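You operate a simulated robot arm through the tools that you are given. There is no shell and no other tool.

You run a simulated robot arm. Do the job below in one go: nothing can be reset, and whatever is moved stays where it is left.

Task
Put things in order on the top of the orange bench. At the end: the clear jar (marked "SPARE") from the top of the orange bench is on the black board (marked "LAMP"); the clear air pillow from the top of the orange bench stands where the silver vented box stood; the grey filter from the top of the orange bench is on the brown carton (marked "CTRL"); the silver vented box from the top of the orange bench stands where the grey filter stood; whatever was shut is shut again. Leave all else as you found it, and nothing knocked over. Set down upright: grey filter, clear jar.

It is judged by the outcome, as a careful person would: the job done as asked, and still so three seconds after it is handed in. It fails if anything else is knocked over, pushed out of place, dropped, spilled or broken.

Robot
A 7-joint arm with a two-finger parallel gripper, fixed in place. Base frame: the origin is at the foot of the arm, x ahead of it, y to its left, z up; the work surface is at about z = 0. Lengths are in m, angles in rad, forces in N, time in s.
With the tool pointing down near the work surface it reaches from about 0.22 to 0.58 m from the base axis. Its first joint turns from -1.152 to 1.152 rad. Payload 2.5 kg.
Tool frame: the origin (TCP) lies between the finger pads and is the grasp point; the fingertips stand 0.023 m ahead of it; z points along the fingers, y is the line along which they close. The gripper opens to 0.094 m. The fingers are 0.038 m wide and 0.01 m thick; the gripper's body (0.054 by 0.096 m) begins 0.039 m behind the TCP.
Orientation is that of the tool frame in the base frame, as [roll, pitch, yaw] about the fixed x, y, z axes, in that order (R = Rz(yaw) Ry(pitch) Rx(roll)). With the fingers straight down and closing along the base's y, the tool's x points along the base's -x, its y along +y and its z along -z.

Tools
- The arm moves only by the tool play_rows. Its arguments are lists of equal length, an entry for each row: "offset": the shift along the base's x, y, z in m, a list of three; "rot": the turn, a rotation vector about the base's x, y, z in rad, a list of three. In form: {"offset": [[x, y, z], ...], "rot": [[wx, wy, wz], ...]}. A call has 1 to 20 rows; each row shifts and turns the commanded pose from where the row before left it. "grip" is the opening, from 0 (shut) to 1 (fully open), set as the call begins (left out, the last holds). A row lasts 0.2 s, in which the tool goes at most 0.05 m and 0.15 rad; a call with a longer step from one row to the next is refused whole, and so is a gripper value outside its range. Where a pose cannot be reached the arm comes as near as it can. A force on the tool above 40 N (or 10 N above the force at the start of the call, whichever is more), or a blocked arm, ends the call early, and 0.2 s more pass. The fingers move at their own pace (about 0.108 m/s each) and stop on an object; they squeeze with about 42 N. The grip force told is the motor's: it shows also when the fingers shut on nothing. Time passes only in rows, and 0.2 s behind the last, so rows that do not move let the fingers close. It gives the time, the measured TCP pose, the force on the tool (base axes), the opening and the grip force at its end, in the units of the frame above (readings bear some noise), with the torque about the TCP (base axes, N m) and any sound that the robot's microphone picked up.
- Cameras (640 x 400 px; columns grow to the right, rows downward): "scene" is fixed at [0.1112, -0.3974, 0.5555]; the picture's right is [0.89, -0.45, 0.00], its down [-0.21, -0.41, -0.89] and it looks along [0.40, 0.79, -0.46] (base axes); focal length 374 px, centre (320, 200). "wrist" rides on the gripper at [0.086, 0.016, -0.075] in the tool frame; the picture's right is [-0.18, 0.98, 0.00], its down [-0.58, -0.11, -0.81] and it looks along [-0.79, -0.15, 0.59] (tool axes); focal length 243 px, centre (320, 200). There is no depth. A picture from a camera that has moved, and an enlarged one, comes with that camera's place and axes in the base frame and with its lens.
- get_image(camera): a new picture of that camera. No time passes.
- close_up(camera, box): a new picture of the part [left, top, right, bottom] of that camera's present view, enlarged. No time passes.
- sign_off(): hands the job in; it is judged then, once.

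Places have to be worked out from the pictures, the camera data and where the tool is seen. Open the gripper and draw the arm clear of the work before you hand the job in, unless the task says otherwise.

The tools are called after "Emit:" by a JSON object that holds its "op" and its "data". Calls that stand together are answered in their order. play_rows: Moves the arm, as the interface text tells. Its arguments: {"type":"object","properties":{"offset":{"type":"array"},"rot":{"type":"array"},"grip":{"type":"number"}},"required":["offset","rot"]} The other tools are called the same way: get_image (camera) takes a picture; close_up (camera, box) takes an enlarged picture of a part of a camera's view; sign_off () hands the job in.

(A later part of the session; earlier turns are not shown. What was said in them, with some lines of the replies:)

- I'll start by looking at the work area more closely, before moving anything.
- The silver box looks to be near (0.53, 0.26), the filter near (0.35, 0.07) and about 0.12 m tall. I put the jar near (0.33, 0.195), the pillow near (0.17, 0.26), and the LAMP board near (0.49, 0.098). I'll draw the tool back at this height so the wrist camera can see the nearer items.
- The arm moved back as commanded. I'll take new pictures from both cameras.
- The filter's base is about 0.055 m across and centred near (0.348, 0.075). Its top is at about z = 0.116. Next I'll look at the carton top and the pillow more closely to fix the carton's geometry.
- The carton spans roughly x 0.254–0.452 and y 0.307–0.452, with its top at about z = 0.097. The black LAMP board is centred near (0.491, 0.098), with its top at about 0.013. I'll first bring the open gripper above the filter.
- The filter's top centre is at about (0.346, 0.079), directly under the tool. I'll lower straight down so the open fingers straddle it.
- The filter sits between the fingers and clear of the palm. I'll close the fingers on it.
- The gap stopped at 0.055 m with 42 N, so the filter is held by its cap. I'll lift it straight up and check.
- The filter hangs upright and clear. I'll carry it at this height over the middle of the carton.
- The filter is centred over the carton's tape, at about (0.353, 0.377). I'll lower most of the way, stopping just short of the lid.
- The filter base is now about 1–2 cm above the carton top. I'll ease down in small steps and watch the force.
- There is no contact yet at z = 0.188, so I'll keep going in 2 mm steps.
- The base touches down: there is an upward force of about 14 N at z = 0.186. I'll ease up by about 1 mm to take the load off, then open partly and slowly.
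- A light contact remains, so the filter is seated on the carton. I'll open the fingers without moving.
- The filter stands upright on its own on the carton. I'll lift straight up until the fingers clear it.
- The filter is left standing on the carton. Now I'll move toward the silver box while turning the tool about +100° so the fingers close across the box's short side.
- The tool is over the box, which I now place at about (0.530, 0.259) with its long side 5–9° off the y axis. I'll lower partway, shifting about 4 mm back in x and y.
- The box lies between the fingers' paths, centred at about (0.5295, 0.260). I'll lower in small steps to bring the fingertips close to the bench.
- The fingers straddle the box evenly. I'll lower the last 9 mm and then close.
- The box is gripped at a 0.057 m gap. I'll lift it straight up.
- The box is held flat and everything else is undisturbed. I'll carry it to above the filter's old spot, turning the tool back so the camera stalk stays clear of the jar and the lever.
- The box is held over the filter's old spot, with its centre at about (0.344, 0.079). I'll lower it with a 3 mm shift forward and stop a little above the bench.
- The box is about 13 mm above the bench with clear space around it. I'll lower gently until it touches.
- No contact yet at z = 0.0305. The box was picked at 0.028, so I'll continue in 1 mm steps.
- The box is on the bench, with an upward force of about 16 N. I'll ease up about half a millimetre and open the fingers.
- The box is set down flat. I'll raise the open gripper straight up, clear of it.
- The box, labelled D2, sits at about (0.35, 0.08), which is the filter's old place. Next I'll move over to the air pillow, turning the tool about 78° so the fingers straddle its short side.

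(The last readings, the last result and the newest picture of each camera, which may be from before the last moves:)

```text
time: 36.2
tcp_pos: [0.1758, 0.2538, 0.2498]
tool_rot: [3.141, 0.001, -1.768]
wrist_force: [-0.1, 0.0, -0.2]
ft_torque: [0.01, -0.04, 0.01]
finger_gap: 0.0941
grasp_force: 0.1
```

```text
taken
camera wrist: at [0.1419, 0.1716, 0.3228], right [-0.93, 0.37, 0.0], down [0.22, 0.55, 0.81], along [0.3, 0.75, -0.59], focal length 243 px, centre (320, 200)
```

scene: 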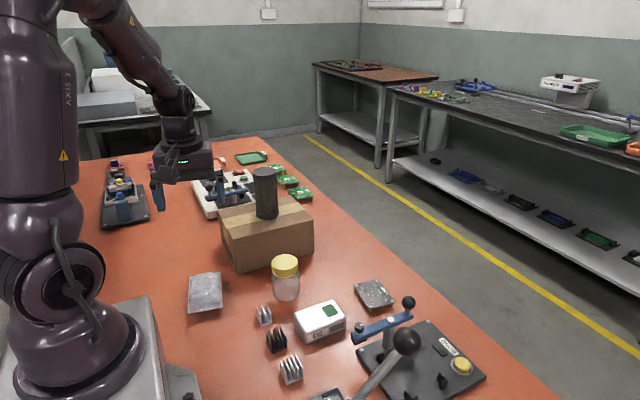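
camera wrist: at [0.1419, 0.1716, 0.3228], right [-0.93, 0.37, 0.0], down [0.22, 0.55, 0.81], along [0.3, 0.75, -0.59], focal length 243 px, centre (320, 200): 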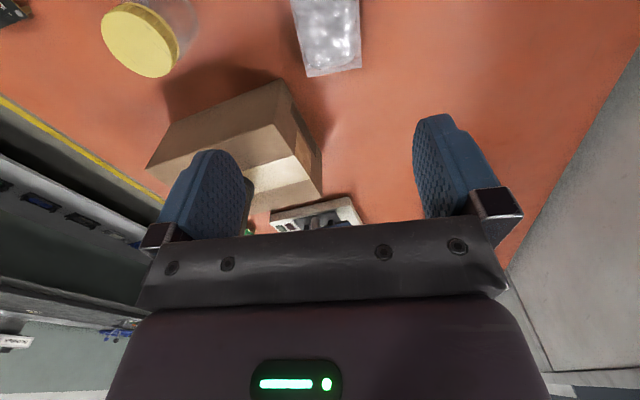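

Both cameras agree if the pillow's seam is at about z = 0.02. That puts its centre near (0.170, 0.258), about 0.067 × 0.116 m, turned about 11°, which matches the current tool yaw. I'll lower partway over it.

Emit:
{"op": "play_rows", "data": {"offset": [[-0.002, 0.002, -0.03], [-0.002, 0.001, -0.03], [0, 0, -0.03], [0, 0, -0.03], [0, 0, -0.03], [0, 0, -0.02], [0, 0, 0]], "rot": [[0, 0, 0], [0, 0, 0], [0, 0, 0], [0, 0, 0], [0, 0, 0], [0, 0, 0], [0, 0, 0]]}}

Emit:
{"op": "close_up", "data": {"camera": "scene", "box": [130, 210, 290, 330]}}

Emit:
{"op": "get_image", "data": {"camera": "wrist"}}

```text
time: 37.8
tcp_pos: [0.1684, 0.2591, 0.0786]
tool_rot: [3.14, 0.001, -1.771]
wrist_force: [-0.6, -0.9, 0.0]
ft_torque: [-0.02, -0.02, -0.01]
finger_gap: 0.0942
grasp_force: 0.1
```

```text
3.33 times, centred on (210, 270) of scene
camera zoom: at [0.1112, -0.3974, 0.5555], right [0.89, -0.45, 0.0], down [-0.21, -0.41, -0.89], along [0.4, 0.79, -0.46], focal length 1245 px, centre (687, -33)
```

zoom: 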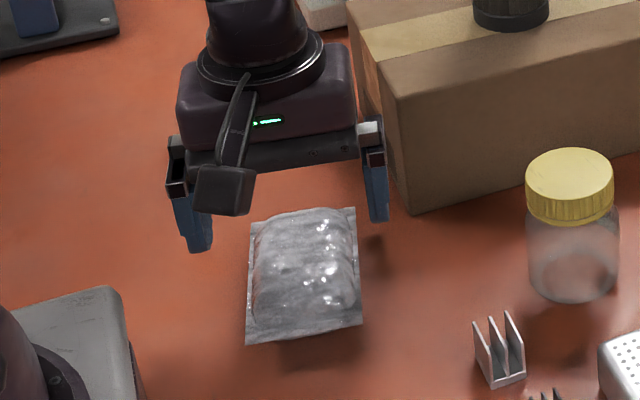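

```text
taken
camera wrist: at [0.1345, 0.1747, 0.1529], right [-0.93, 0.38, 0.0], down [0.22, 0.55, 0.81], along [0.3, 0.75, -0.59], focal length 243 px, centre (320, 200)
```

wrist: 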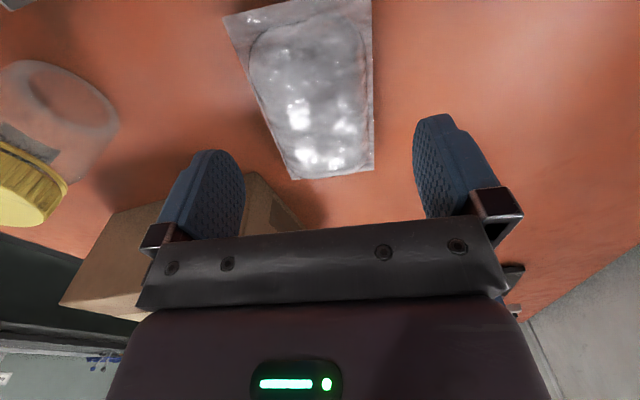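

The pillow is centred between the fingers, at about (0.169, 0.258). I'll lower until the fingertips are just above the bench.

Emit:
{"op": "play_rows", "data": {"offset": [[0, 0, -0.018], [0, 0, -0.016], [0, 0, -0.01], [0, 0, -0.0055], [0, 0, 0]], "rot": [[0, 0, 0], [0, 0, 0], [0, 0, 0], [0, 0, 0], [0, 0, 0]]}}

Emit:
{"op": "get_image", "data": {"camera": "wrist"}}

Emit:
{"op": "close_up", "data": {"camera": "scene", "box": [130, 210, 290, 330]}}

```text
time: 39.0
tcp_pos: [0.1696, 0.2568, 0.0305]
tool_rot: [-3.142, -0.001, -1.769]
wrist_force: [-0.7, -0.3, -0.3]
ft_torque: [-0.01, -0.01, -0.01]
finger_gap: 0.0941
grasp_force: 0.1
```

```text
taken
camera wrist: at [0.1356, 0.1741, 0.1046], right [-0.93, 0.38, 0.0], down [0.22, 0.55, 0.81], along [0.3, 0.75, -0.59], focal length 243 px, centre (320, 200)
```

wrist: 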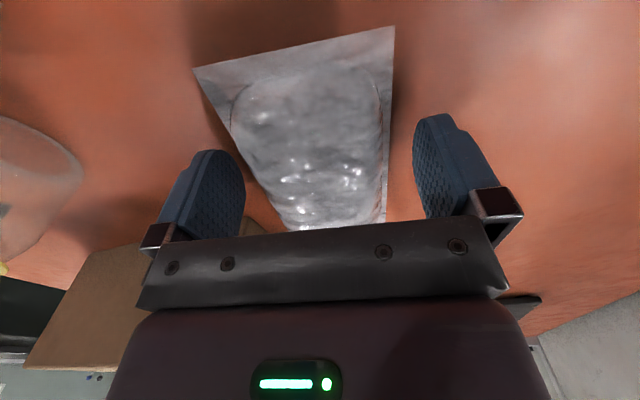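

```text
3.33 times, centred on (210, 270) of scene
camera zoom: at [0.1112, -0.3974, 0.5555], right [0.89, -0.45, 0.0], down [-0.21, -0.41, -0.89], along [0.4, 0.79, -0.46], focal length 1245 px, centre (687, -33)
```

zoom: 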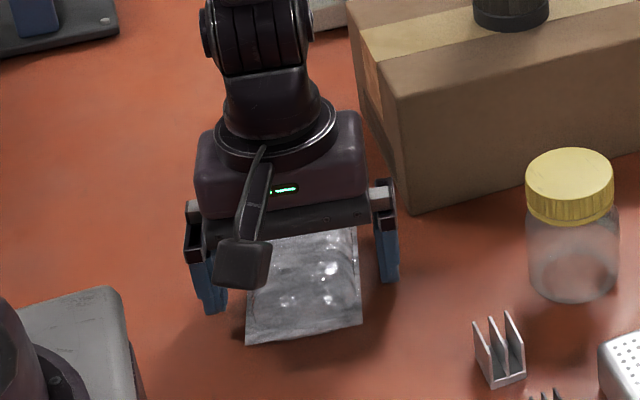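

The fingers straddle the pillow evenly. I'll drop 2 mm more and close gradually in steps, watching the grip force, so the pillow isn't crushed.

Emit:
{"op": "play_rows", "data": {"offset": [[0, 0, -0.002], [0, 0, 0], [0, 0, 0]], "rot": [[0, 0, 0], [0, 0, 0], [0, 0, 0]], "grip": 0.74}}

Emit:
{"op": "play_rows", "data": {"offset": [[0, 0, 0], [0, 0, 0]], "rot": [[0, 0, 0], [0, 0, 0]], "grip": 0.7}}

```text
time: 39.8
tcp_pos: [0.1685, 0.2575, 0.0291]
tool_rot: [-3.14, -0.001, -1.771]
wrist_force: [0.5, 0.3, 0.8]
ft_torque: [0.02, -0.03, 0.01]
finger_gap: 0.0697
grasp_force: 0.0
```

```text
time: 40.4
tcp_pos: [0.1693, 0.2575, 0.0282]
tool_rot: [-3.141, -0.001, -1.771]
wrist_force: [0.5, -0.3, -0.6]
ft_torque: [0.01, -0.01, 0.01]
finger_gap: 0.0657
grasp_force: 0.0
```

The gap is 0.066 m with no grip force yet, so I'll keep closing in small steps.

Emit:
{"op": "play_rows", "data": {"offset": [[0, 0, 0], [0, 0, 0]], "rot": [[0, 0, 0], [0, 0, 0]], "grip": 0.66}}

Emit:
{"op": "play_rows", "data": {"offset": [[0, 0, 0], [0, 0, 0]], "rot": [[0, 0, 0], [0, 0, 0]], "grip": 0.63}}

Emit:
{"op": "get_image", "data": {"camera": "wrist"}}

```text
time: 41.0
tcp_pos: [0.1694, 0.2571, 0.0284]
tool_rot: [3.141, 0.002, -1.771]
wrist_force: [0.3, 0.5, 0.3]
ft_torque: [0.02, 0.01, 0.02]
finger_gap: 0.0618
grasp_force: 0.0
```

```text
time: 41.6
tcp_pos: [0.1695, 0.2571, 0.0281]
tool_rot: [-3.141, 0.0, -1.771]
wrist_force: [-0.1, 0.4, -0.1]
ft_torque: [-0.01, 0.01, 0.01]
finger_gap: 0.0608
grasp_force: 23.4
```

```text
taken
camera wrist: at [0.1356, 0.1742, 0.1026], right [-0.93, 0.37, 0.0], down [0.22, 0.55, 0.81], along [0.3, 0.75, -0.59], focal length 243 px, centre (320, 200)
```

wrist: 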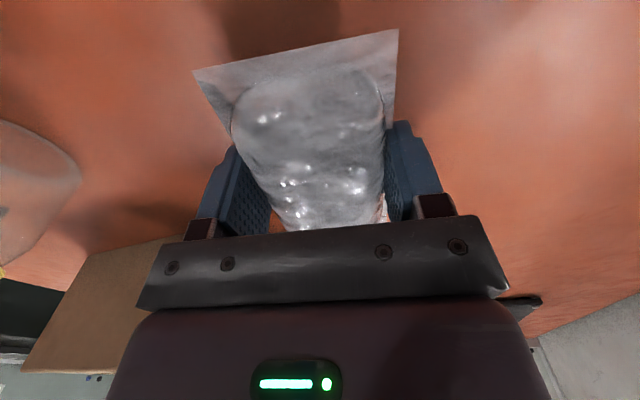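

The fingers now hold the pillow at a 0.061 m gap with 23 N, which should be enough for something this light. I'll lift gently and check it stays put.

Emit:
{"op": "play_rows", "data": {"offset": [[0, 0, 0.008], [0, 0, 0.012], [0, 0, 0.02], [0, 0, 0.02], [0, 0, 0]], "rot": [[0, 0, 0], [0, 0, 0], [0, 0, 0], [0, 0, 0], [0, 0, 0]]}}

Emit:
{"op": "get_image", "data": {"camera": "wrist"}}

Emit:
{"op": "close_up", "data": {"camera": "scene", "box": [130, 200, 290, 330]}}

```text
time: 42.8
tcp_pos: [0.1686, 0.2576, 0.0902]
tool_rot: [-3.141, 0.0, -1.772]
wrist_force: [0.2, 0.1, -0.9]
ft_torque: [0.02, 0.0, 0.0]
finger_gap: 0.061
grasp_force: 11.2
```

```text
taken
camera wrist: at [0.1355, 0.1742, 0.1645], right [-0.93, 0.38, 0.0], down [0.22, 0.55, 0.81], along [0.3, 0.75, -0.59], focal length 243 px, centre (320, 200)
```

wrist: 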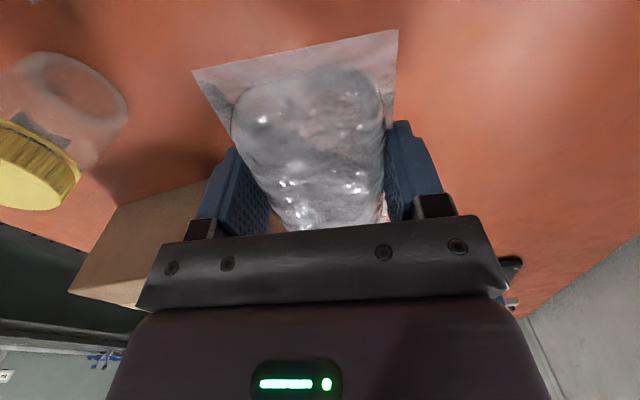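

```text
3.08 times, centred on (210, 265) of scene
camera zoom: at [0.1112, -0.3974, 0.5555], right [0.89, -0.45, 0.0], down [-0.21, -0.41, -0.89], along [0.4, 0.79, -0.46], focal length 1149 px, centre (658, 0)
```

zoom: 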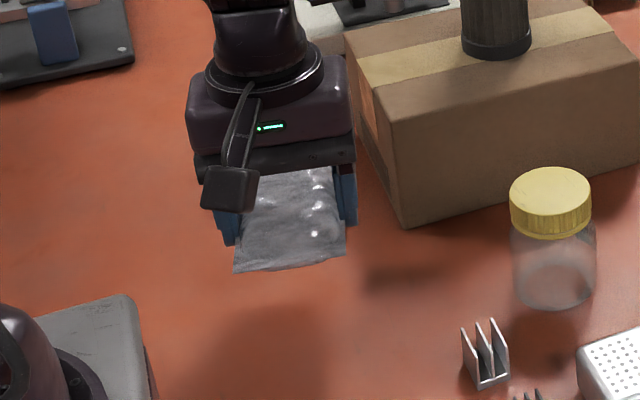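

The pillow lifted cleanly, but the grip force eased to 11 N. I'll tighten a touch without moving and re-read.

Emit:
{"op": "play_rows", "data": {"offset": [[0, 0, 0], [0, 0, 0]], "rot": [[0, 0, 0], [0, 0, 0]], "grip": 0.62}}

Emit:
{"op": "play_rows", "data": {"offset": [[0, 0, 0]], "rot": [[0, 0, 0]]}}

```text
time: 43.4
tcp_pos: [0.1684, 0.2573, 0.0906]
tool_rot: [-3.14, -0.001, -1.77]
wrist_force: [-0.4, 0.3, 0.2]
ft_torque: [0.01, 0.02, 0.0]
finger_gap: 0.0599
grasp_force: 41.8
```

```text
time: 43.8
tcp_pos: [0.1687, 0.2576, 0.0917]
tool_rot: [3.14, -0.001, -1.77]
wrist_force: [0.0, -0.1, -0.3]
ft_torque: [-0.02, 0.02, -0.02]
finger_gap: 0.0599
grasp_force: 41.9
```

The grip is now a steady 42 N at 0.060 m, and the pillow has not slipped. I'll raise it well above the filter's height before travelling.

Emit:
{"op": "play_rows", "data": {"offset": [[0, -0.002, 0.025], [0, -0.004, 0.035], [0, -0.004, 0.04], [0, -0.004, 0.04], [0, -0.004, 0.04], [0, -0.002, 0.01], [0, 0, 0]], "rot": [[0, 0, 0], [0, 0, 0], [0, 0, 0], [0, 0, 0], [0, 0, 0], [0, 0, 0], [0, 0, 0]]}}

Emit:
{"op": "get_image", "data": {"camera": "scene"}}

```text
time: 45.4
tcp_pos: [0.167, 0.2362, 0.2772]
tool_rot: [-3.14, -0.003, -1.771]
wrist_force: [-0.1, -0.1, -0.7]
ft_torque: [0.04, 0.0, -0.01]
finger_gap: 0.0595
grasp_force: 42.2
```

```text
taken
```

scene: 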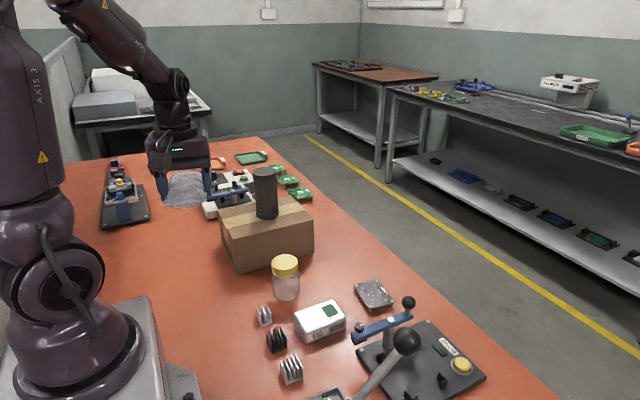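

The pillow is secure at z = 0.277. I'll carry it across at y of about 0.24, clear of the filter, to above the box's old spot, and turn it to match the box's orientation.

Emit:
{"op": "play_rows", "data": {"offset": [[0.025, 0, 0], [0.033, 0, 0], [0.034, 0, 0], [0.034, 0, 0], [0.034, 0, 0], [0.034, 0, 0], [0.034, 0, 0], [0.034, 0, 0], [0.034, 0.006, 0], [0.034, 0.008, 0], [0.03, 0.007, -0.01], [0, 0, 0], [0, 0, 0]], "rot": [[0, 0, 0.0285], [0, 0, 0.0285], [0, 0, 0.0285], [0, 0, 0.0285], [0, 0, 0.0285], [0, 0, 0.0285], [0, 0, 0.0285], [0, 0, 0.0285], [0, 0, 0.0285], [0, 0, 0.0285], [0, 0, 0.0285], [0, 0, 0], [0, 0, 0]]}}

Emit:
{"op": "get_image", "data": {"camera": "scene"}}

Emit:
{"op": "get_image", "data": {"camera": "wrist"}}

```text
time: 48.2
tcp_pos: [0.5276, 0.2603, 0.2671]
tool_rot: [3.141, 0.0, -1.456]
wrist_force: [1.1, 0.1, -0.6]
ft_torque: [0.01, 0.0, -0.03]
finger_gap: 0.0599
grasp_force: 42.2
```

```text
taken
```

scene: 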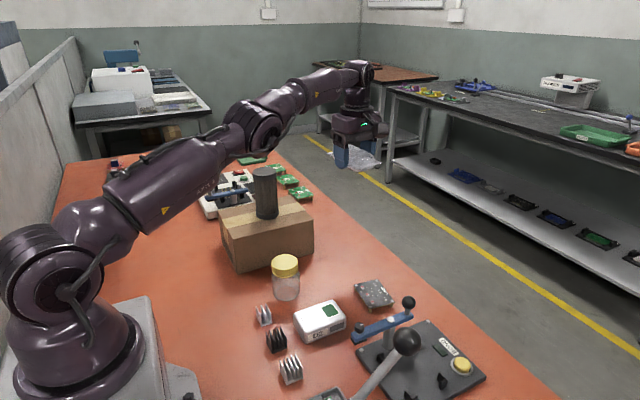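

```text
taken
camera wrist: at [0.5212, 0.1712, 0.3403], right [-1.0, 0.07, 0.0], down [0.04, 0.59, 0.81], along [0.06, 0.8, -0.59], focal length 243 px, centre (320, 200)
```

wrist: 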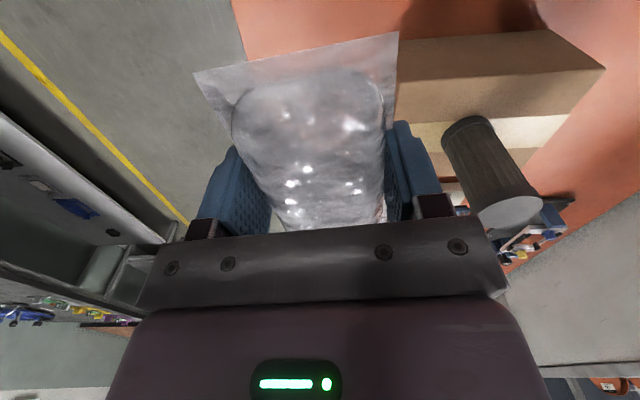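

The pillow is over the box's old spot, at about (0.528, 0.260). I'll lower to a little above the bench.

Emit:
{"op": "play_rows", "data": {"offset": [[0.001, 0, -0.03], [0.001, 0, -0.032], [0, 0, -0.032], [0, 0, -0.032], [0, 0, -0.032], [0, 0, -0.03], [0, 0, -0.022], [0, 0, -0.01], [0, 0, 0]], "rot": [[0, 0, 0], [0, 0, 0], [0, 0, 0], [0, 0, 0], [0, 0, 0], [0, 0, 0], [0, 0, 0], [0, 0, 0], [0, 0, 0]]}}

Emit:
{"op": "close_up", "data": {"camera": "scene", "box": [290, 160, 450, 300]}}

Emit:
{"op": "get_image", "data": {"camera": "wrist"}}

```text
time: 50.2
tcp_pos: [0.532, 0.2588, 0.0488]
tool_rot: [-3.141, -0.002, -1.457]
wrist_force: [-0.7, 0.2, -0.1]
ft_torque: [-0.02, 0.0, 0.01]
finger_gap: 0.0601
grasp_force: 41.7
```

```text
2.86 times, centred on (370, 230) of scene
camera zoom: at [0.1112, -0.3974, 0.5555], right [0.89, -0.45, 0.0], down [-0.21, -0.41, -0.89], along [0.4, 0.79, -0.46], focal length 1067 px, centre (177, 114)
```

zoom: 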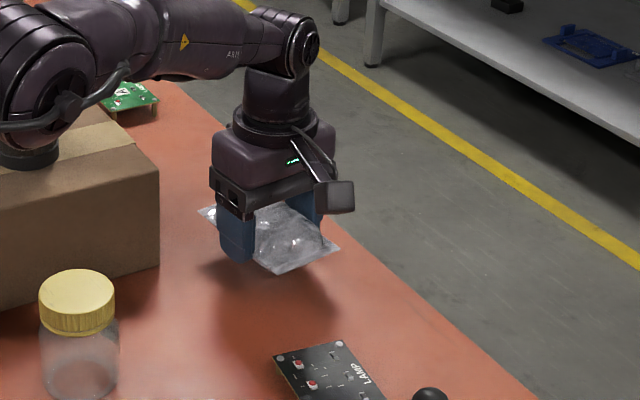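

```text
taken
camera wrist: at [0.5248, 0.1688, 0.1227], right [-1.0, 0.07, 0.0], down [0.04, 0.59, 0.81], along [0.06, 0.8, -0.59], focal length 243 px, centre (320, 200)
```

wrist: 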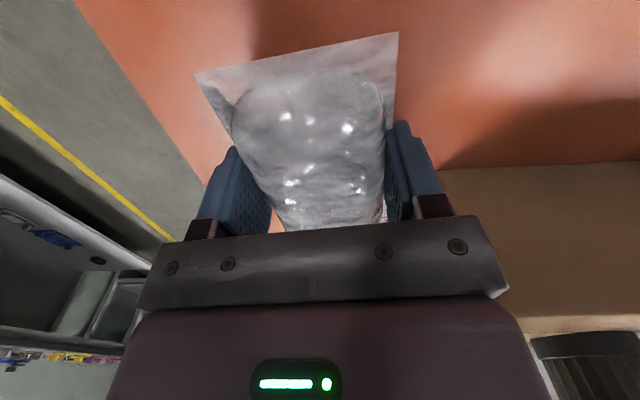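

The pillow is about 2 cm up and level. I'll lower gently to touchdown.

Emit:
{"op": "play_rows", "data": {"offset": [[-0.001, 0, -0.007], [0, 0, -0.006], [0, 0, -0.004], [0, 0, -0.001], [0, 0, 0]], "rot": [[0, 0, 0], [0, 0, 0], [0, 0, 0], [0, 0, 0], [0, 0, 0]]}}

```text
time: 51.4
tcp_pos: [0.5299, 0.2583, 0.0298]
tool_rot: [-3.141, -0.001, -1.458]
wrist_force: [-0.4, -0.5, 0.3]
ft_torque: [-0.01, 0.01, 0.0]
finger_gap: 0.0599
grasp_force: 42.5
```

At z = 0.030 there's no contact yet. I'll take two more 1 mm steps.

Emit:
{"op": "play_rows", "data": {"offset": [[0, 0, -0.001], [0, 0, -0.001], [0, 0, 0]], "rot": [[0, 0, 0], [0, 0, 0], [0, 0, 0]]}}

```text
time: 52.2
tcp_pos: [0.5297, 0.2581, 0.0281]
tool_rot: [-3.14, -0.001, -1.456]
wrist_force: [-0.3, 0.0, 0.6]
ft_torque: [0.0, -0.03, 0.04]
finger_gap: 0.0598
grasp_force: 42.3
```

This is the height it was picked from, with light contact. I'll open gently, first a little and then fully.

Emit:
{"op": "play_rows", "data": {"offset": [[0, 0, -0.0005], [0, 0, 0]], "rot": [[0, 0, 0], [0, 0, 0]], "grip": 0.68}}

Emit:
{"op": "play_rows", "data": {"offset": [[0, 0, 0], [0, 0, 0], [0, 0, 0]], "rot": [[0, 0, 0], [0, 0, 0], [0, 0, 0]], "grip": 1.0}}

Emit:
{"op": "get_image", "data": {"camera": "wrist"}}

Emit:
{"op": "close_up", "data": {"camera": "scene", "box": [290, 160, 450, 300]}}

```text
time: 52.8
tcp_pos: [0.5297, 0.2576, 0.029]
tool_rot: [3.141, -0.001, -1.458]
wrist_force: [-0.7, -0.6, 0.4]
ft_torque: [0.04, -0.01, -0.04]
finger_gap: 0.064
grasp_force: 0.0
```

```text
time: 53.6
tcp_pos: [0.5291, 0.2593, 0.0285]
tool_rot: [3.14, 0.0, -1.457]
wrist_force: [0.6, 0.6, 0.6]
ft_torque: [0.0, 0.0, 0.03]
finger_gap: 0.0941
grasp_force: 0.1
```

```text
taken
camera wrist: at [0.5231, 0.1688, 0.102], right [-1.0, 0.07, 0.0], down [0.04, 0.59, 0.81], along [0.06, 0.8, -0.59], focal length 243 px, centre (320, 200)
```

wrist: 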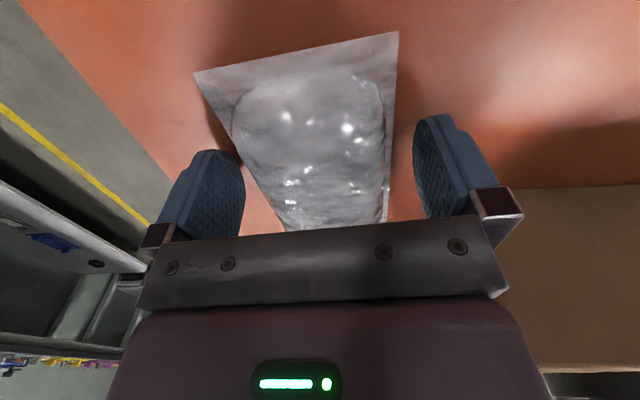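

```text
2.86 times, centred on (370, 230) of scene
camera zoom: at [0.1112, -0.3974, 0.5555], right [0.89, -0.45, 0.0], down [-0.21, -0.41, -0.89], along [0.4, 0.79, -0.46], focal length 1067 px, centre (177, 114)
```

zoom: 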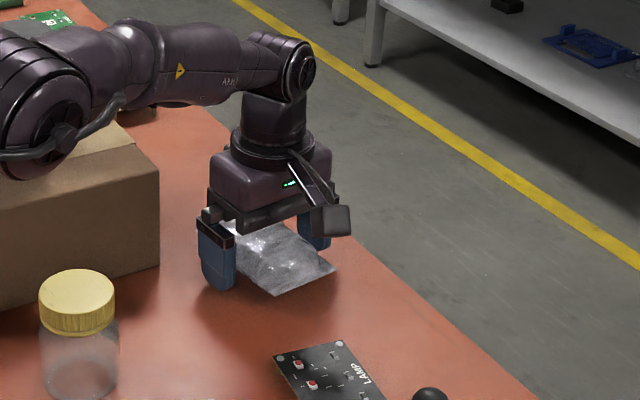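

The pillow is released and resting on the bench. I'll raise the open gripper straight up and clear.

Emit:
{"op": "play_rows", "data": {"offset": [[0, 0, 0.015], [0, 0, 0.025], [0, 0, 0.035], [0, 0, 0.04], [0, 0, 0.04], [0, 0, 0.04], [0, 0, 0.03], [0, 0, 0]], "rot": [[0, 0, 0], [0, 0, 0], [0, 0, 0], [0, 0, 0], [0, 0, 0], [0, 0, 0], [0, 0, 0], [0, 0, 0]]}}

Emit:
{"op": "get_image", "data": {"camera": "scene"}}

Emit:
{"op": "close_up", "data": {"camera": "scene", "box": [310, 210, 430, 300]}}

```text
time: 55.4
tcp_pos: [0.5279, 0.2591, 0.2549]
tool_rot: [-3.14, 0.0, -1.456]
wrist_force: [-0.4, -0.1, 0.8]
ft_torque: [0.01, -0.01, 0.0]
finger_gap: 0.0938
grasp_force: 0.0
```

```text
taken
```

scene: 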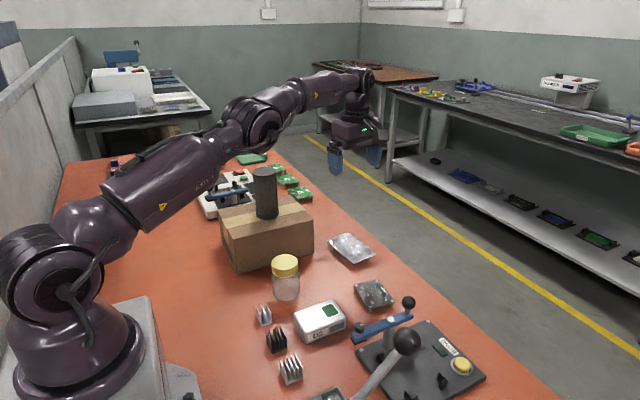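

```text
4.44 times, centred on (370, 255) of scene
camera zoom: at [0.1112, -0.3974, 0.5555], right [0.89, -0.45, 0.0], down [-0.21, -0.41, -0.89], along [0.4, 0.79, -0.46], focal length 1660 px, centre (98, -44)
```

zoom: 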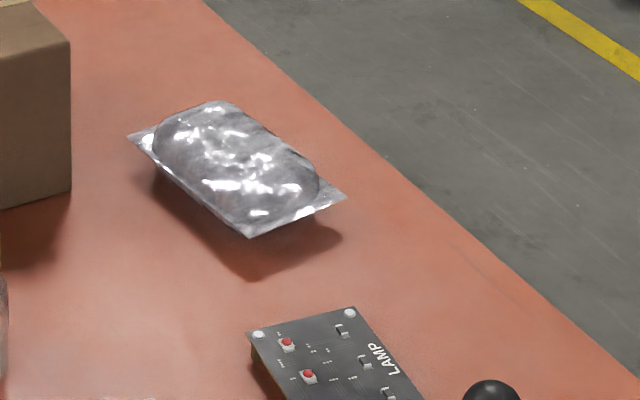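

The pillow now lies where the box was, at about (0.53, 0.26), and nothing else has shifted. Next is the jar: I'll move over to about (0.327, 0.197) and turn the tool back to its starting orientation.

Emit:
{"op": "play_rows", "data": {"offset": [[-0.0167, -0.0052, 0], [-0.0167, -0.0052, 0], [-0.0167, -0.0052, 0], [-0.0167, -0.0052, 0], [-0.0167, -0.0052, 0], [-0.0167, -0.0052, 0], [-0.0167, -0.0052, 0], [-0.0167, -0.0052, 0], [-0.0167, -0.0052, 0], [-0.0167, -0.0052, 0], [-0.0167, -0.0052, 0], [-0.0167, -0.0052, 0], [0, 0, 0]], "rot": [[0, 0, -0.1405], [0, 0, -0.1405], [0, 0, -0.1405], [0, 0, -0.1405], [0, 0, -0.1405], [0, 0, -0.1405], [0, 0, -0.1405], [0, 0, -0.1405], [0, 0, -0.1405], [0, 0, -0.1405], [0, 0, -0.1405], [0, 0, -0.1405], [0, 0, 0]]}}

Emit:
{"op": "get_image", "data": {"camera": "scene"}}

Emit:
{"op": "get_image", "data": {"camera": "wrist"}}

```text
time: 58.2
tcp_pos: [0.3284, 0.1958, 0.2522]
tool_rot: [3.141, 0.0, 3.138]
wrist_force: [0.1, -1.3, 0.0]
ft_torque: [0.0, -0.01, -0.03]
finger_gap: 0.094
grasp_force: 0.0
```

```text
taken
```

scene: 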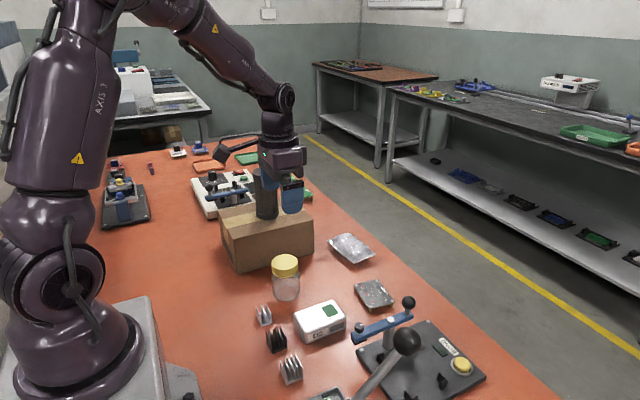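

```text
taken
camera wrist: at [0.2421, 0.211, 0.3256], right [0.19, 0.98, 0.0], down [0.58, -0.11, 0.81], along [0.79, -0.15, -0.59], focal length 243 px, centre (320, 200)
```

wrist: 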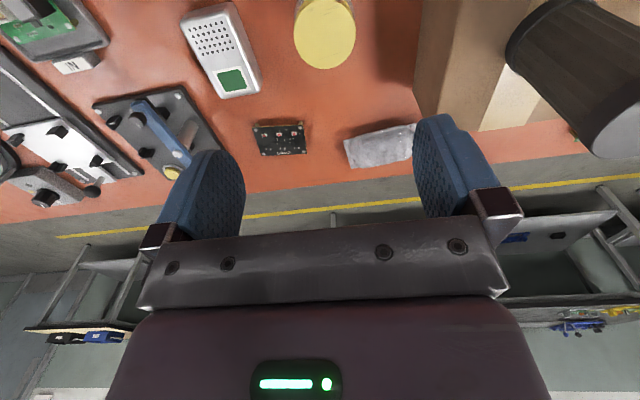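

The jar's lid centre is at about (0.326, 0.199), almost directly under the tool. I'll lower partway with a small correction.

Emit:
{"op": "play_rows", "data": {"offset": [[-0.001, 0.002, -0.03], [0, 0, -0.03], [0, 0, -0.03], [0, 0, -0.03], [0, 0, -0.02], [0, 0, 0]], "rot": [[0, 0, 0], [0, 0, 0], [0, 0, 0], [0, 0, 0], [0, 0, 0], [0, 0, 0]]}}

Emit:
{"op": "get_image", "data": {"camera": "wrist"}}

Emit:
{"op": "close_up", "data": {"camera": "scene", "box": [210, 190, 370, 320]}}

```text
time: 59.6
tcp_pos: [0.3274, 0.1956, 0.1144]
tool_rot: [-3.141, 0.0, 3.138]
wrist_force: [-0.7, 0.3, 0.7]
ft_torque: [0.02, 0.03, -0.01]
finger_gap: 0.094
grasp_force: 0.2
```

```text
taken
camera wrist: at [0.2408, 0.2115, 0.1871], right [0.19, 0.98, 0.0], down [0.58, -0.11, 0.81], along [0.79, -0.15, -0.59], focal length 243 px, centre (320, 200)
```

wrist: 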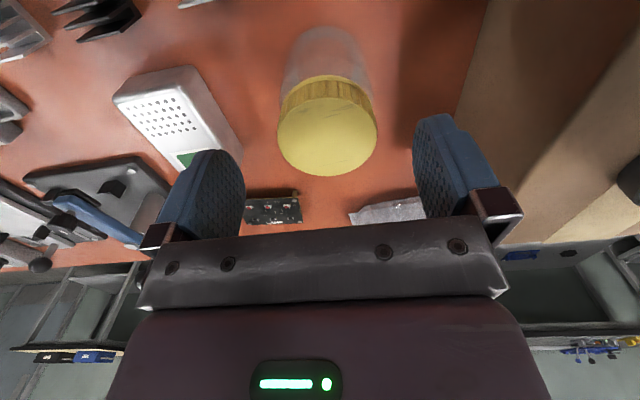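

```text
3.08 times, centred on (290, 255) of scene
camera zoom: at [0.1112, -0.3974, 0.5555], right [0.89, -0.45, 0.0], down [-0.21, -0.41, -0.89], along [0.4, 0.79, -0.46], focal length 1149 px, centre (412, 31)
```

zoom: 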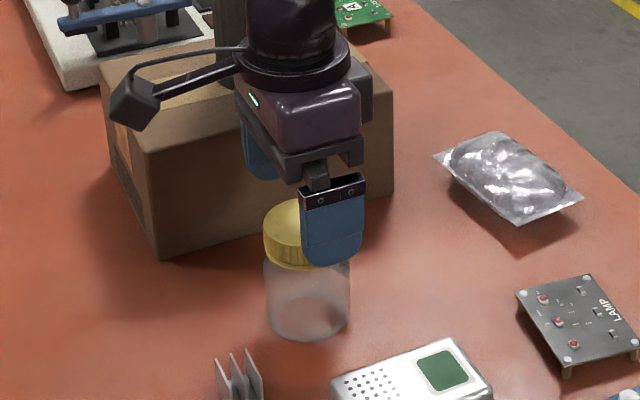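

The jar top is at about z = 0.082 and centred near (0.327, 0.199). I'll lower so the pads grip the glass below the lid while the palm stays above the lid.

Emit:
{"op": "play_rows", "data": {"offset": [[0, 0.001, -0.02], [0, 0, -0.018], [0, 0, -0.014], [0, 0, -0.009], [0, 0, 0]], "rot": [[0, 0, 0], [0, 0, 0], [0, 0, 0], [0, 0, 0], [0, 0, 0]]}}

Emit:
{"op": "get_image", "data": {"camera": "wrist"}}

Emit:
{"op": "close_up", "data": {"camera": "scene", "box": [230, 220, 350, 320]}}

```text
time: 60.8
tcp_pos: [0.3278, 0.1983, 0.0524]
tool_rot: [-3.14, -0.003, 3.139]
wrist_force: [0.2, 0.1, 0.0]
ft_torque: [-0.02, 0.01, 0.01]
finger_gap: 0.0938
grasp_force: 0.1
```

```text
taken
camera wrist: at [0.2409, 0.2134, 0.1257], right [0.19, 0.98, 0.0], down [0.58, -0.11, 0.81], along [0.79, -0.15, -0.59], focal length 243 px, centre (320, 200)
```

wrist: 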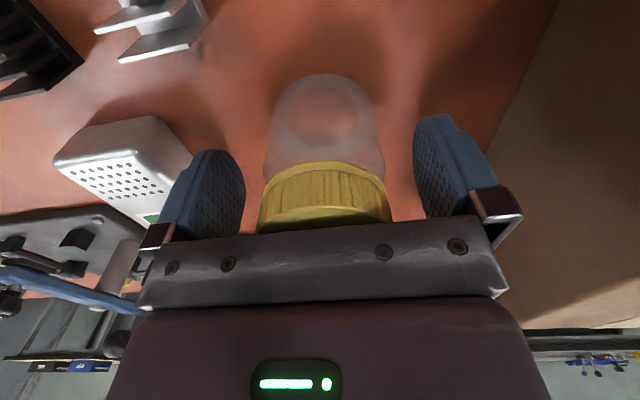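

```text
4.00 times, centred on (290, 270) of scene
camera zoom: at [0.1112, -0.3974, 0.5555], right [0.89, -0.45, 0.0], down [-0.21, -0.41, -0.89], along [0.4, 0.79, -0.46], focal length 1494 px, centre (440, -80)
```

zoom: 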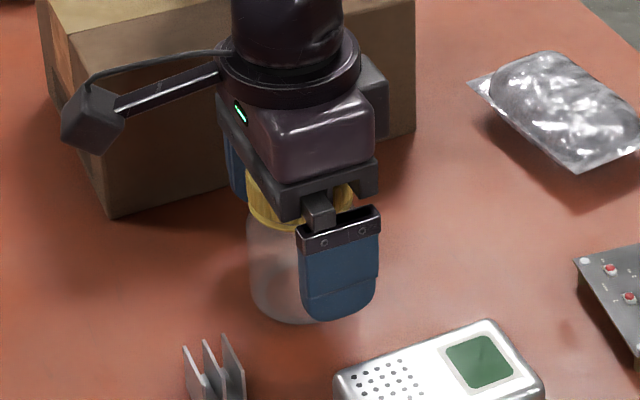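

The jar sits between the fingers with the palm just above the lid and no contact force. I'll close in steps for a moderate squeeze.

Emit:
{"op": "play_rows", "data": {"offset": [[0, 0, 0], [0, 0, 0], [0, 0, 0]], "rot": [[0, 0, 0], [0, 0, 0], [0, 0, 0]], "grip": 0.63}}

Emit:
{"op": "play_rows", "data": {"offset": [[0, 0, 0], [0, 0, 0], [0, 0, 0]], "rot": [[0, 0, 0], [0, 0, 0], [0, 0, 0]], "grip": 0.58}}

```text
time: 61.6
tcp_pos: [0.3281, 0.1991, 0.0528]
tool_rot: [3.141, 0.001, 3.138]
wrist_force: [-0.3, 0.2, -0.1]
ft_torque: [0.02, 0.01, -0.05]
finger_gap: 0.0596
grasp_force: 0.3
```

```text
time: 62.4
tcp_pos: [0.3283, 0.1981, 0.0522]
tool_rot: [3.141, 0.001, 3.14]
wrist_force: [0.3, 0.4, -0.3]
ft_torque: [0.0, 0.0, -0.02]
finger_gap: 0.0584
grasp_force: 42.1
```

The jar is gripped at 0.058 m with 42 N. I'll lift it straight up and check.

Emit:
{"op": "play_rows", "data": {"offset": [[0, 0, 0.01], [0, 0, 0.02], [0, 0, 0.03], [0, 0, 0.035], [0, 0, 0.035], [0, 0, 0.03], [0, 0, 0]], "rot": [[0, 0, 0], [0, 0, 0], [0, 0, 0], [0, 0, 0], [0, 0, 0], [0, 0, 0], [0, 0, 0]]}}

Emit:
{"op": "get_image", "data": {"camera": "scene"}}

Emit:
{"op": "get_image", "data": {"camera": "wrist"}}

```text
time: 64.0
tcp_pos: [0.3268, 0.1979, 0.2125]
tool_rot: [-3.141, 0.002, 3.141]
wrist_force: [-0.4, 0.0, -0.7]
ft_torque: [0.02, 0.01, 0.0]
finger_gap: 0.0587
grasp_force: 42.3
```

```text
taken
```

scene: 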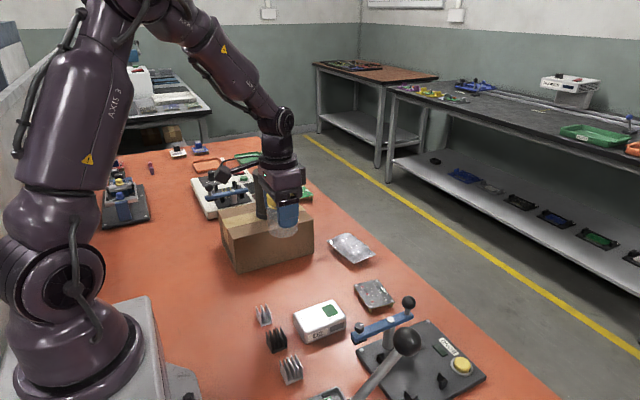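

```text
taken
camera wrist: at [0.2405, 0.2139, 0.2857], right [0.19, 0.98, 0.0], down [0.58, -0.11, 0.81], along [0.79, -0.15, -0.59], focal length 243 px, centre (320, 200)
```

wrist: 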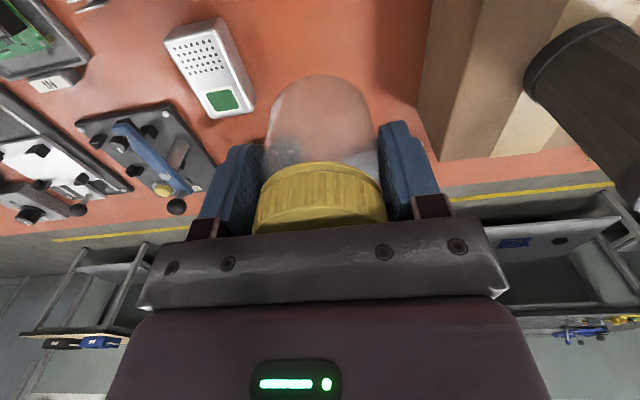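

The jar hangs upright with its lid on. I'll carry it over the black LAMP board at about (0.490, 0.0985).

Emit:
{"op": "play_rows", "data": {"offset": [[0.02, -0.012, 0], [0.0285, -0.0175, 0], [0.0285, -0.0175, 0], [0.0285, -0.0175, 0], [0.0285, -0.0175, 0], [0.0285, -0.0175, 0], [0, 0, 0], [0, 0, 0]], "rot": [[0, 0, 0], [0, 0, 0], [0, 0, 0], [0, 0, 0], [0, 0, 0], [0, 0, 0], [0, 0, 0], [0, 0, 0]]}}

Emit:
{"op": "get_image", "data": {"camera": "wrist"}}

Emit:
{"op": "close_up", "data": {"camera": "scene", "box": [310, 180, 470, 340]}}

```text
time: 65.8
tcp_pos: [0.492, 0.1, 0.2132]
tool_rot: [3.142, 0.001, 3.139]
wrist_force: [-0.6, 0.1, -0.2]
ft_torque: [0.03, -0.01, 0.02]
finger_gap: 0.0586
grasp_force: 42.1
```

```text
taken
camera wrist: at [0.405, 0.1146, 0.2871], right [0.19, 0.98, 0.0], down [0.58, -0.11, 0.81], along [0.79, -0.15, -0.59], focal length 243 px, centre (320, 200)
```

wrist: 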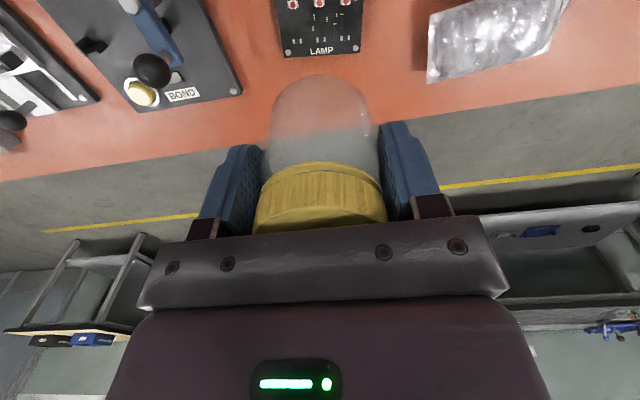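

```text
2.50 times, centred on (390, 260) of scene
camera zoom: at [0.1112, -0.3974, 0.5555], right [0.89, -0.45, 0.0], down [-0.21, -0.41, -0.89], along [0.4, 0.79, -0.46], focal length 934 px, centre (145, 50)
```

zoom: 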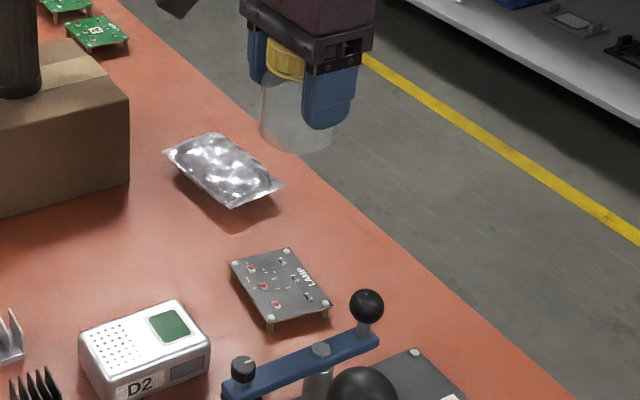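

The jar is over the board, whose centre I read as about (0.4915, 0.099). I'll lower to a little above it.

Emit:
{"op": "play_rows", "data": {"offset": [[0, -0.0005, -0.03], [0, 0, -0.03], [0, 0, -0.03], [0, 0, -0.02], [0, 0, -0.015], [0, 0, 0]], "rot": [[0, 0, 0], [0, 0, 0], [0, 0, 0], [0, 0, 0], [0, 0, 0], [0, 0, 0]]}}

Emit:
{"op": "get_image", "data": {"camera": "wrist"}}

Emit:
{"op": "close_up", "data": {"camera": "scene", "box": [310, 220, 430, 330]}}

```text
time: 67.2
tcp_pos: [0.4914, 0.0982, 0.088]
tool_rot: [-3.141, 0.0, 3.139]
wrist_force: [0.3, -0.1, -0.4]
ft_torque: [0.0, -0.01, -0.05]
finger_gap: 0.0583
grasp_force: 42.5
```

```text
taken
camera wrist: at [0.4045, 0.1142, 0.1616], right [0.19, 0.98, 0.0], down [0.58, -0.11, 0.81], along [0.79, -0.15, -0.59], focal length 243 px, centre (320, 200)
```

wrist: 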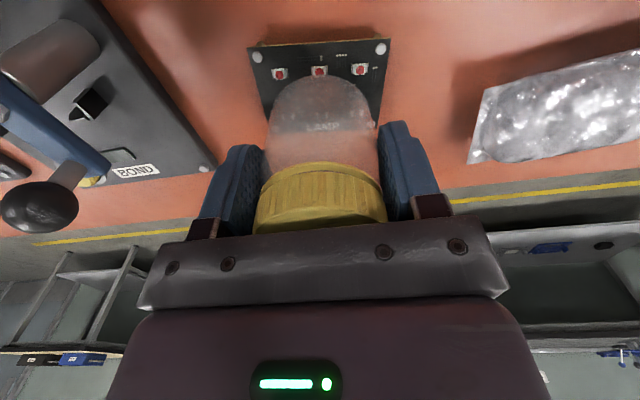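

```text
3.64 times, centred on (370, 275) of scene
camera zoom: at [0.1112, -0.3974, 0.5555], right [0.89, -0.45, 0.0], down [-0.21, -0.41, -0.89], along [0.4, 0.79, -0.46], focal length 1358 px, centre (138, -73)
```

zoom: 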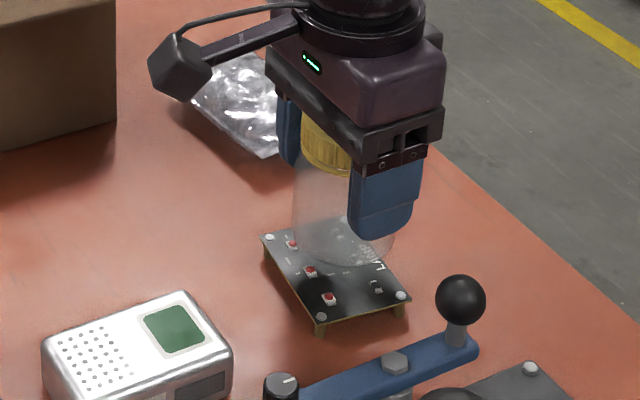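

The jar is centred over the board to within a couple of millimetres. I'll ease down toward contact.

Emit:
{"op": "play_rows", "data": {"offset": [[0, 0.0005, -0.005], [0, 0, -0.005], [0, 0, -0.003], [0, 0, -0.0015], [0, 0, 0]], "rot": [[0, 0, 0], [0, 0, 0], [0, 0, 0], [0, 0, 0], [0, 0, 0]]}}

```text
time: 68.4
tcp_pos: [0.4902, 0.0992, 0.0738]
tool_rot: [3.141, 0.0, 3.14]
wrist_force: [1.9, -0.1, -0.8]
ft_torque: [0.0, 0.03, -0.06]
finger_gap: 0.0584
grasp_force: 42.1
```

There's no load yet at z = 0.074, so I'll continue in 1 mm steps.

Emit:
{"op": "play_rows", "data": {"offset": [[0, 0, -0.001], [0, 0, -0.001], [0, 0, -0.001], [0, 0, 0]], "rot": [[0, 0, 0], [0, 0, 0], [0, 0, 0], [0, 0, 0]]}}

Emit:
{"op": "close_up", "data": {"camera": "scene", "box": [330, 240, 420, 330]}}

```text
time: 69.4
tcp_pos: [0.4921, 0.1005, 0.071]
tool_rot: [-3.141, -0.001, 3.14]
wrist_force: [0.1, 0.0, -1.5]
ft_torque: [0.01, -0.02, -0.01]
finger_gap: 0.0585
grasp_force: 42.2
```

```text
4.44 times, centred on (375, 285) of scene
camera zoom: at [0.1112, -0.3974, 0.5555], right [0.89, -0.45, 0.0], down [-0.21, -0.41, -0.89], along [0.4, 0.79, -0.46], focal length 1660 px, centre (76, -178)
```

zoom: 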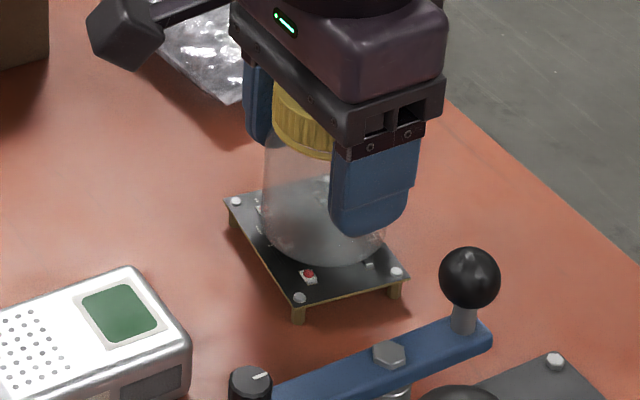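

The jar is nearly down. I'll keep stepping 1 mm at a time until the force shows contact.

Emit:
{"op": "play_rows", "data": {"offset": [[0, 0, -0.001], [0, 0, -0.001], [0, 0, 0]], "rot": [[0, 0, 0], [0, 0, 0], [0, 0, 0]]}}

```text
time: 70.2
tcp_pos: [0.4899, 0.0987, 0.0672]
tool_rot: [-3.141, 0.0, 3.14]
wrist_force: [-0.6, 0.4, -1.2]
ft_torque: [-0.01, -0.02, -0.03]
finger_gap: 0.0586
grasp_force: 41.8
```

Still no contact at z = 0.067–0.068. I'll take two more 1 mm steps.

Emit:
{"op": "play_rows", "data": {"offset": [[0, 0, -0.001], [0, 0, -0.001], [0, 0, 0]], "rot": [[0, 0, 0], [0, 0, 0], [0, 0, 0]]}}

```text
time: 71.0
tcp_pos: [0.4913, 0.0994, 0.0673]
tool_rot: [3.141, 0.002, 3.14]
wrist_force: [-3.2, -0.3, 11.8]
ft_torque: [0.02, 0.14, -0.02]
finger_gap: 0.0584
grasp_force: 42.2
```

Contact now, with an upward force of about 12 N: the jar rests on the board. I'll ease up half a millimetre and release.

Emit:
{"op": "play_rows", "data": {"offset": [[0, 0, 0.0006], [0, 0, 0]], "rot": [[0, 0, 0], [0, 0, 0]]}}

Emit:
{"op": "play_rows", "data": {"offset": [[0, 0, 0], [0, 0, 0]], "rot": [[0, 0, 0], [0, 0, 0]], "grip": 0.68}}

Emit:
{"op": "play_rows", "data": {"offset": [[0, 0, 0], [0, 0, 0], [0, 0, 0]], "rot": [[0, 0, 0], [0, 0, 0], [0, 0, 0]], "grip": 1.0}}

Emit:
{"op": "close_up", "data": {"camera": "scene", "box": [310, 220, 430, 330]}}

Emit:
{"op": "get_image", "data": {"camera": "wrist"}}

```text
time: 71.6
tcp_pos: [0.4913, 0.0996, 0.068]
tool_rot: [3.141, 0.0, 3.141]
wrist_force: [2.6, 0.6, 6.7]
ft_torque: [0.0, -0.14, 0.01]
finger_gap: 0.0585
grasp_force: 41.7
```

```text
time: 72.2
tcp_pos: [0.4902, 0.0996, 0.0663]
tool_rot: [-3.141, 0.001, 3.14]
wrist_force: [0.5, 0.0, -0.5]
ft_torque: [0.01, 0.01, -0.03]
finger_gap: 0.064
grasp_force: 0.1
```

```text
time: 73.0
tcp_pos: [0.4909, 0.0989, 0.0644]
tool_rot: [3.142, -0.001, 3.14]
wrist_force: [0.3, -0.3, 0.6]
ft_torque: [0.0, 0.01, 0.0]
finger_gap: 0.094
grasp_force: 0.0
```

```text
3.64 times, centred on (370, 275) of scene
camera zoom: at [0.1112, -0.3974, 0.5555], right [0.89, -0.45, 0.0], down [-0.21, -0.41, -0.89], along [0.4, 0.79, -0.46], focal length 1358 px, centre (138, -73)
```

zoom: 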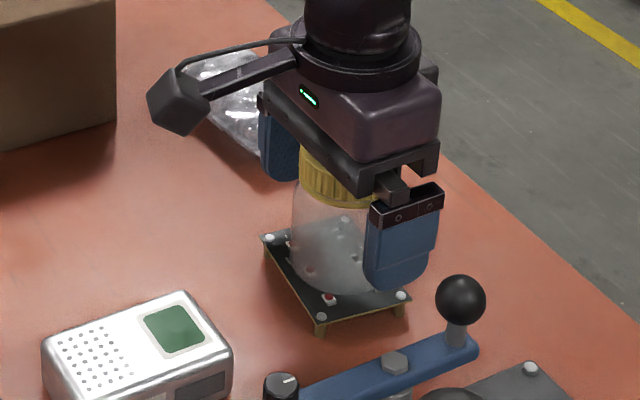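

```text
taken
camera wrist: at [0.4039, 0.114, 0.1405], right [0.19, 0.98, 0.0], down [0.58, -0.11, 0.81], along [0.79, -0.15, -0.59], focal length 243 px, centre (320, 200)
```

wrist: 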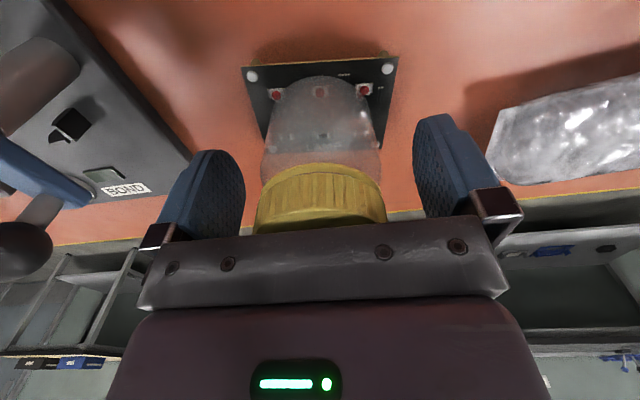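

The jar stands upright on the LAMP board and the fingers are clear on both sides. I'll lift straight up, well above it.

Emit:
{"op": "play_rows", "data": {"offset": [[0, 0, 0.015], [0, 0, 0.025], [0, 0, 0.035], [0, 0, 0.04], [0, 0, 0.04], [0, 0, 0.04], [0, 0, 0.03], [0, 0, 0]], "rot": [[0, 0, 0], [0, 0, 0], [0, 0, 0], [0, 0, 0], [0, 0, 0], [0, 0, 0], [0, 0, 0], [0, 0, 0]]}}

Emit:
{"op": "get_image", "data": {"camera": "scene"}}

Emit:
{"op": "close_up", "data": {"camera": "scene", "box": [310, 220, 430, 330]}}

```text
time: 74.8
tcp_pos: [0.4909, 0.098, 0.2918]
tool_rot: [3.14, 0.0, 3.141]
wrist_force: [0.6, 0.1, 0.1]
ft_torque: [-0.02, -0.02, -0.01]
finger_gap: 0.0941
grasp_force: 0.0
```

```text
taken
```

scene: 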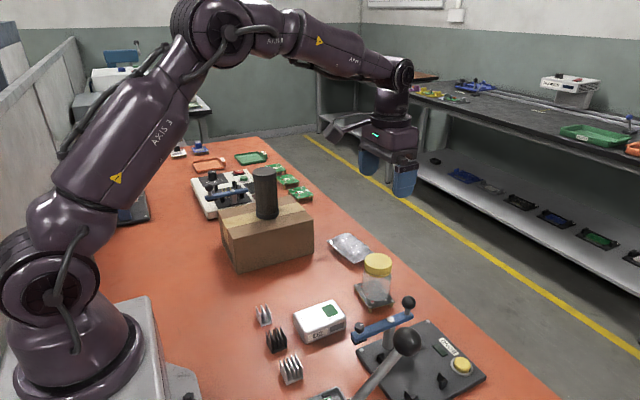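

```text
3.64 times, centred on (370, 275) of scene
camera zoom: at [0.1112, -0.3974, 0.5555], right [0.89, -0.45, 0.0], down [-0.21, -0.41, -0.89], along [0.4, 0.79, -0.46], focal length 1358 px, centre (138, -73)
```

zoom: 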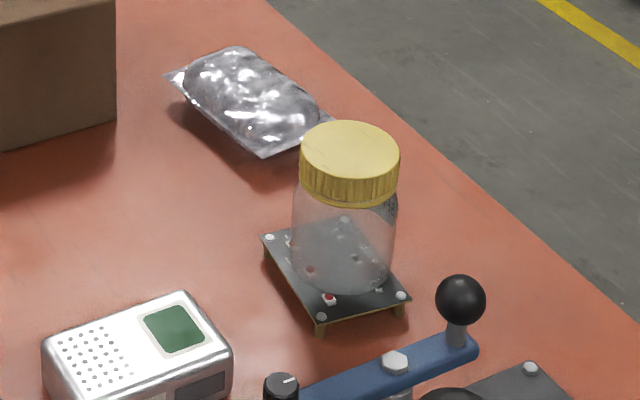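

All four items look to be in place and upright. I'll draw the arm back to its starting height and position, clear of the work, and make a final check.

Emit:
{"op": "play_rows", "data": {"offset": [[-0.02, 0.003, 0.015], [-0.025, 0.004, 0.015], [-0.025, 0.004, 0.015], [-0.025, 0.004, 0.015], [0, 0, 0], [0, 0, 0], [0, 0, 0]], "rot": [[0, 0, 0], [0, 0, 0], [0, 0, 0], [0, 0, 0], [0, 0, 0], [0, 0, 0], [0, 0, 0]]}}

Emit:
{"op": "get_image", "data": {"camera": "scene"}}

Emit:
{"op": "close_up", "data": {"camera": "scene", "box": [180, 150, 420, 390]}}

Emit:
{"op": "get_image", "data": {"camera": "wrist"}}

```text
time: 76.4
tcp_pos: [0.3952, 0.1139, 0.352]
tool_rot: [3.141, 0.0, 3.14]
wrist_force: [-0.1, 0.6, 0.1]
ft_torque: [0.02, 0.01, 0.0]
finger_gap: 0.0941
grasp_force: 0.1
```

```text
taken
```

scene: 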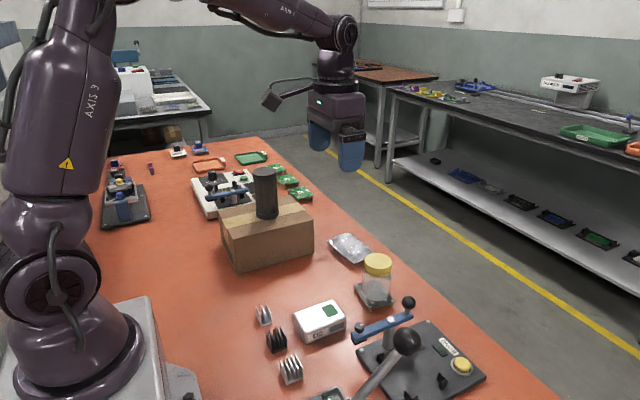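

```text
1.67 times, centred on (300, 270) of scene
camera zoom: at [0.1112, -0.3974, 0.5555], right [0.89, -0.45, 0.0], down [-0.21, -0.41, -0.89], along [0.4, 0.79, -0.46], focal length 623 px, centre (353, 83)
```

zoom: 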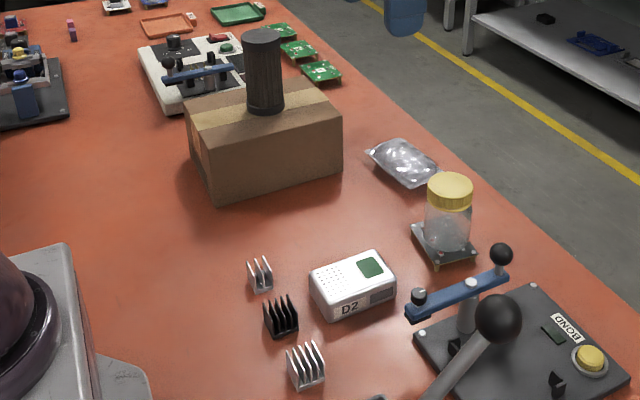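

```text
taken
camera wrist: at [0.308, 0.1284, 0.4249], right [0.19, 0.98, 0.0], down [0.58, -0.11, 0.81], along [0.79, -0.15, -0.59], focal length 243 px, centre (320, 200)
```

wrist: 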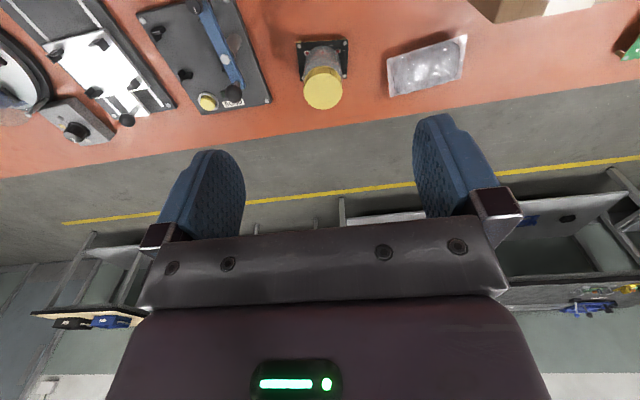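

The final views show:
- the filter upright on the carton
- the jar upright on the black LAMP board with its lid on
- the pillow where the box stood
- the box, flat, where the filter stood

Nothing else looks moved, the gripper is open and the arm is clear, so I'm handing the job in.

Emit:
{"op": "sign_off", "data": {}}

```text
The job is handed in.
```

I moved all four items to where you asked and handed the job in. The last pictures show nothing else knocked over or out of place, and nothing slipped or dropped while being carried.

| Item | Where it is now |
|---|---|
| Grey filter | upright on the brown carton, centred on the tape |
| Silver vented box | flat where the filter stood, turned about 90° from how it lay before |
| Clear air pillow | where the silver box stood, lined up the way the box was |
| Clear jar ("SPARE") | upright on the black "LAMP" board, lid on |

- **Shut things:** I didn't open anything, so the carton is still taped shut and the jar still has its lid on.
- **CTRL mark:** I never saw the "CTRL" mark itself. I used this carton because it is the only one on the bench.
- **Arm:** the gripper is open and the arm is back near its starting position, clear of the work.
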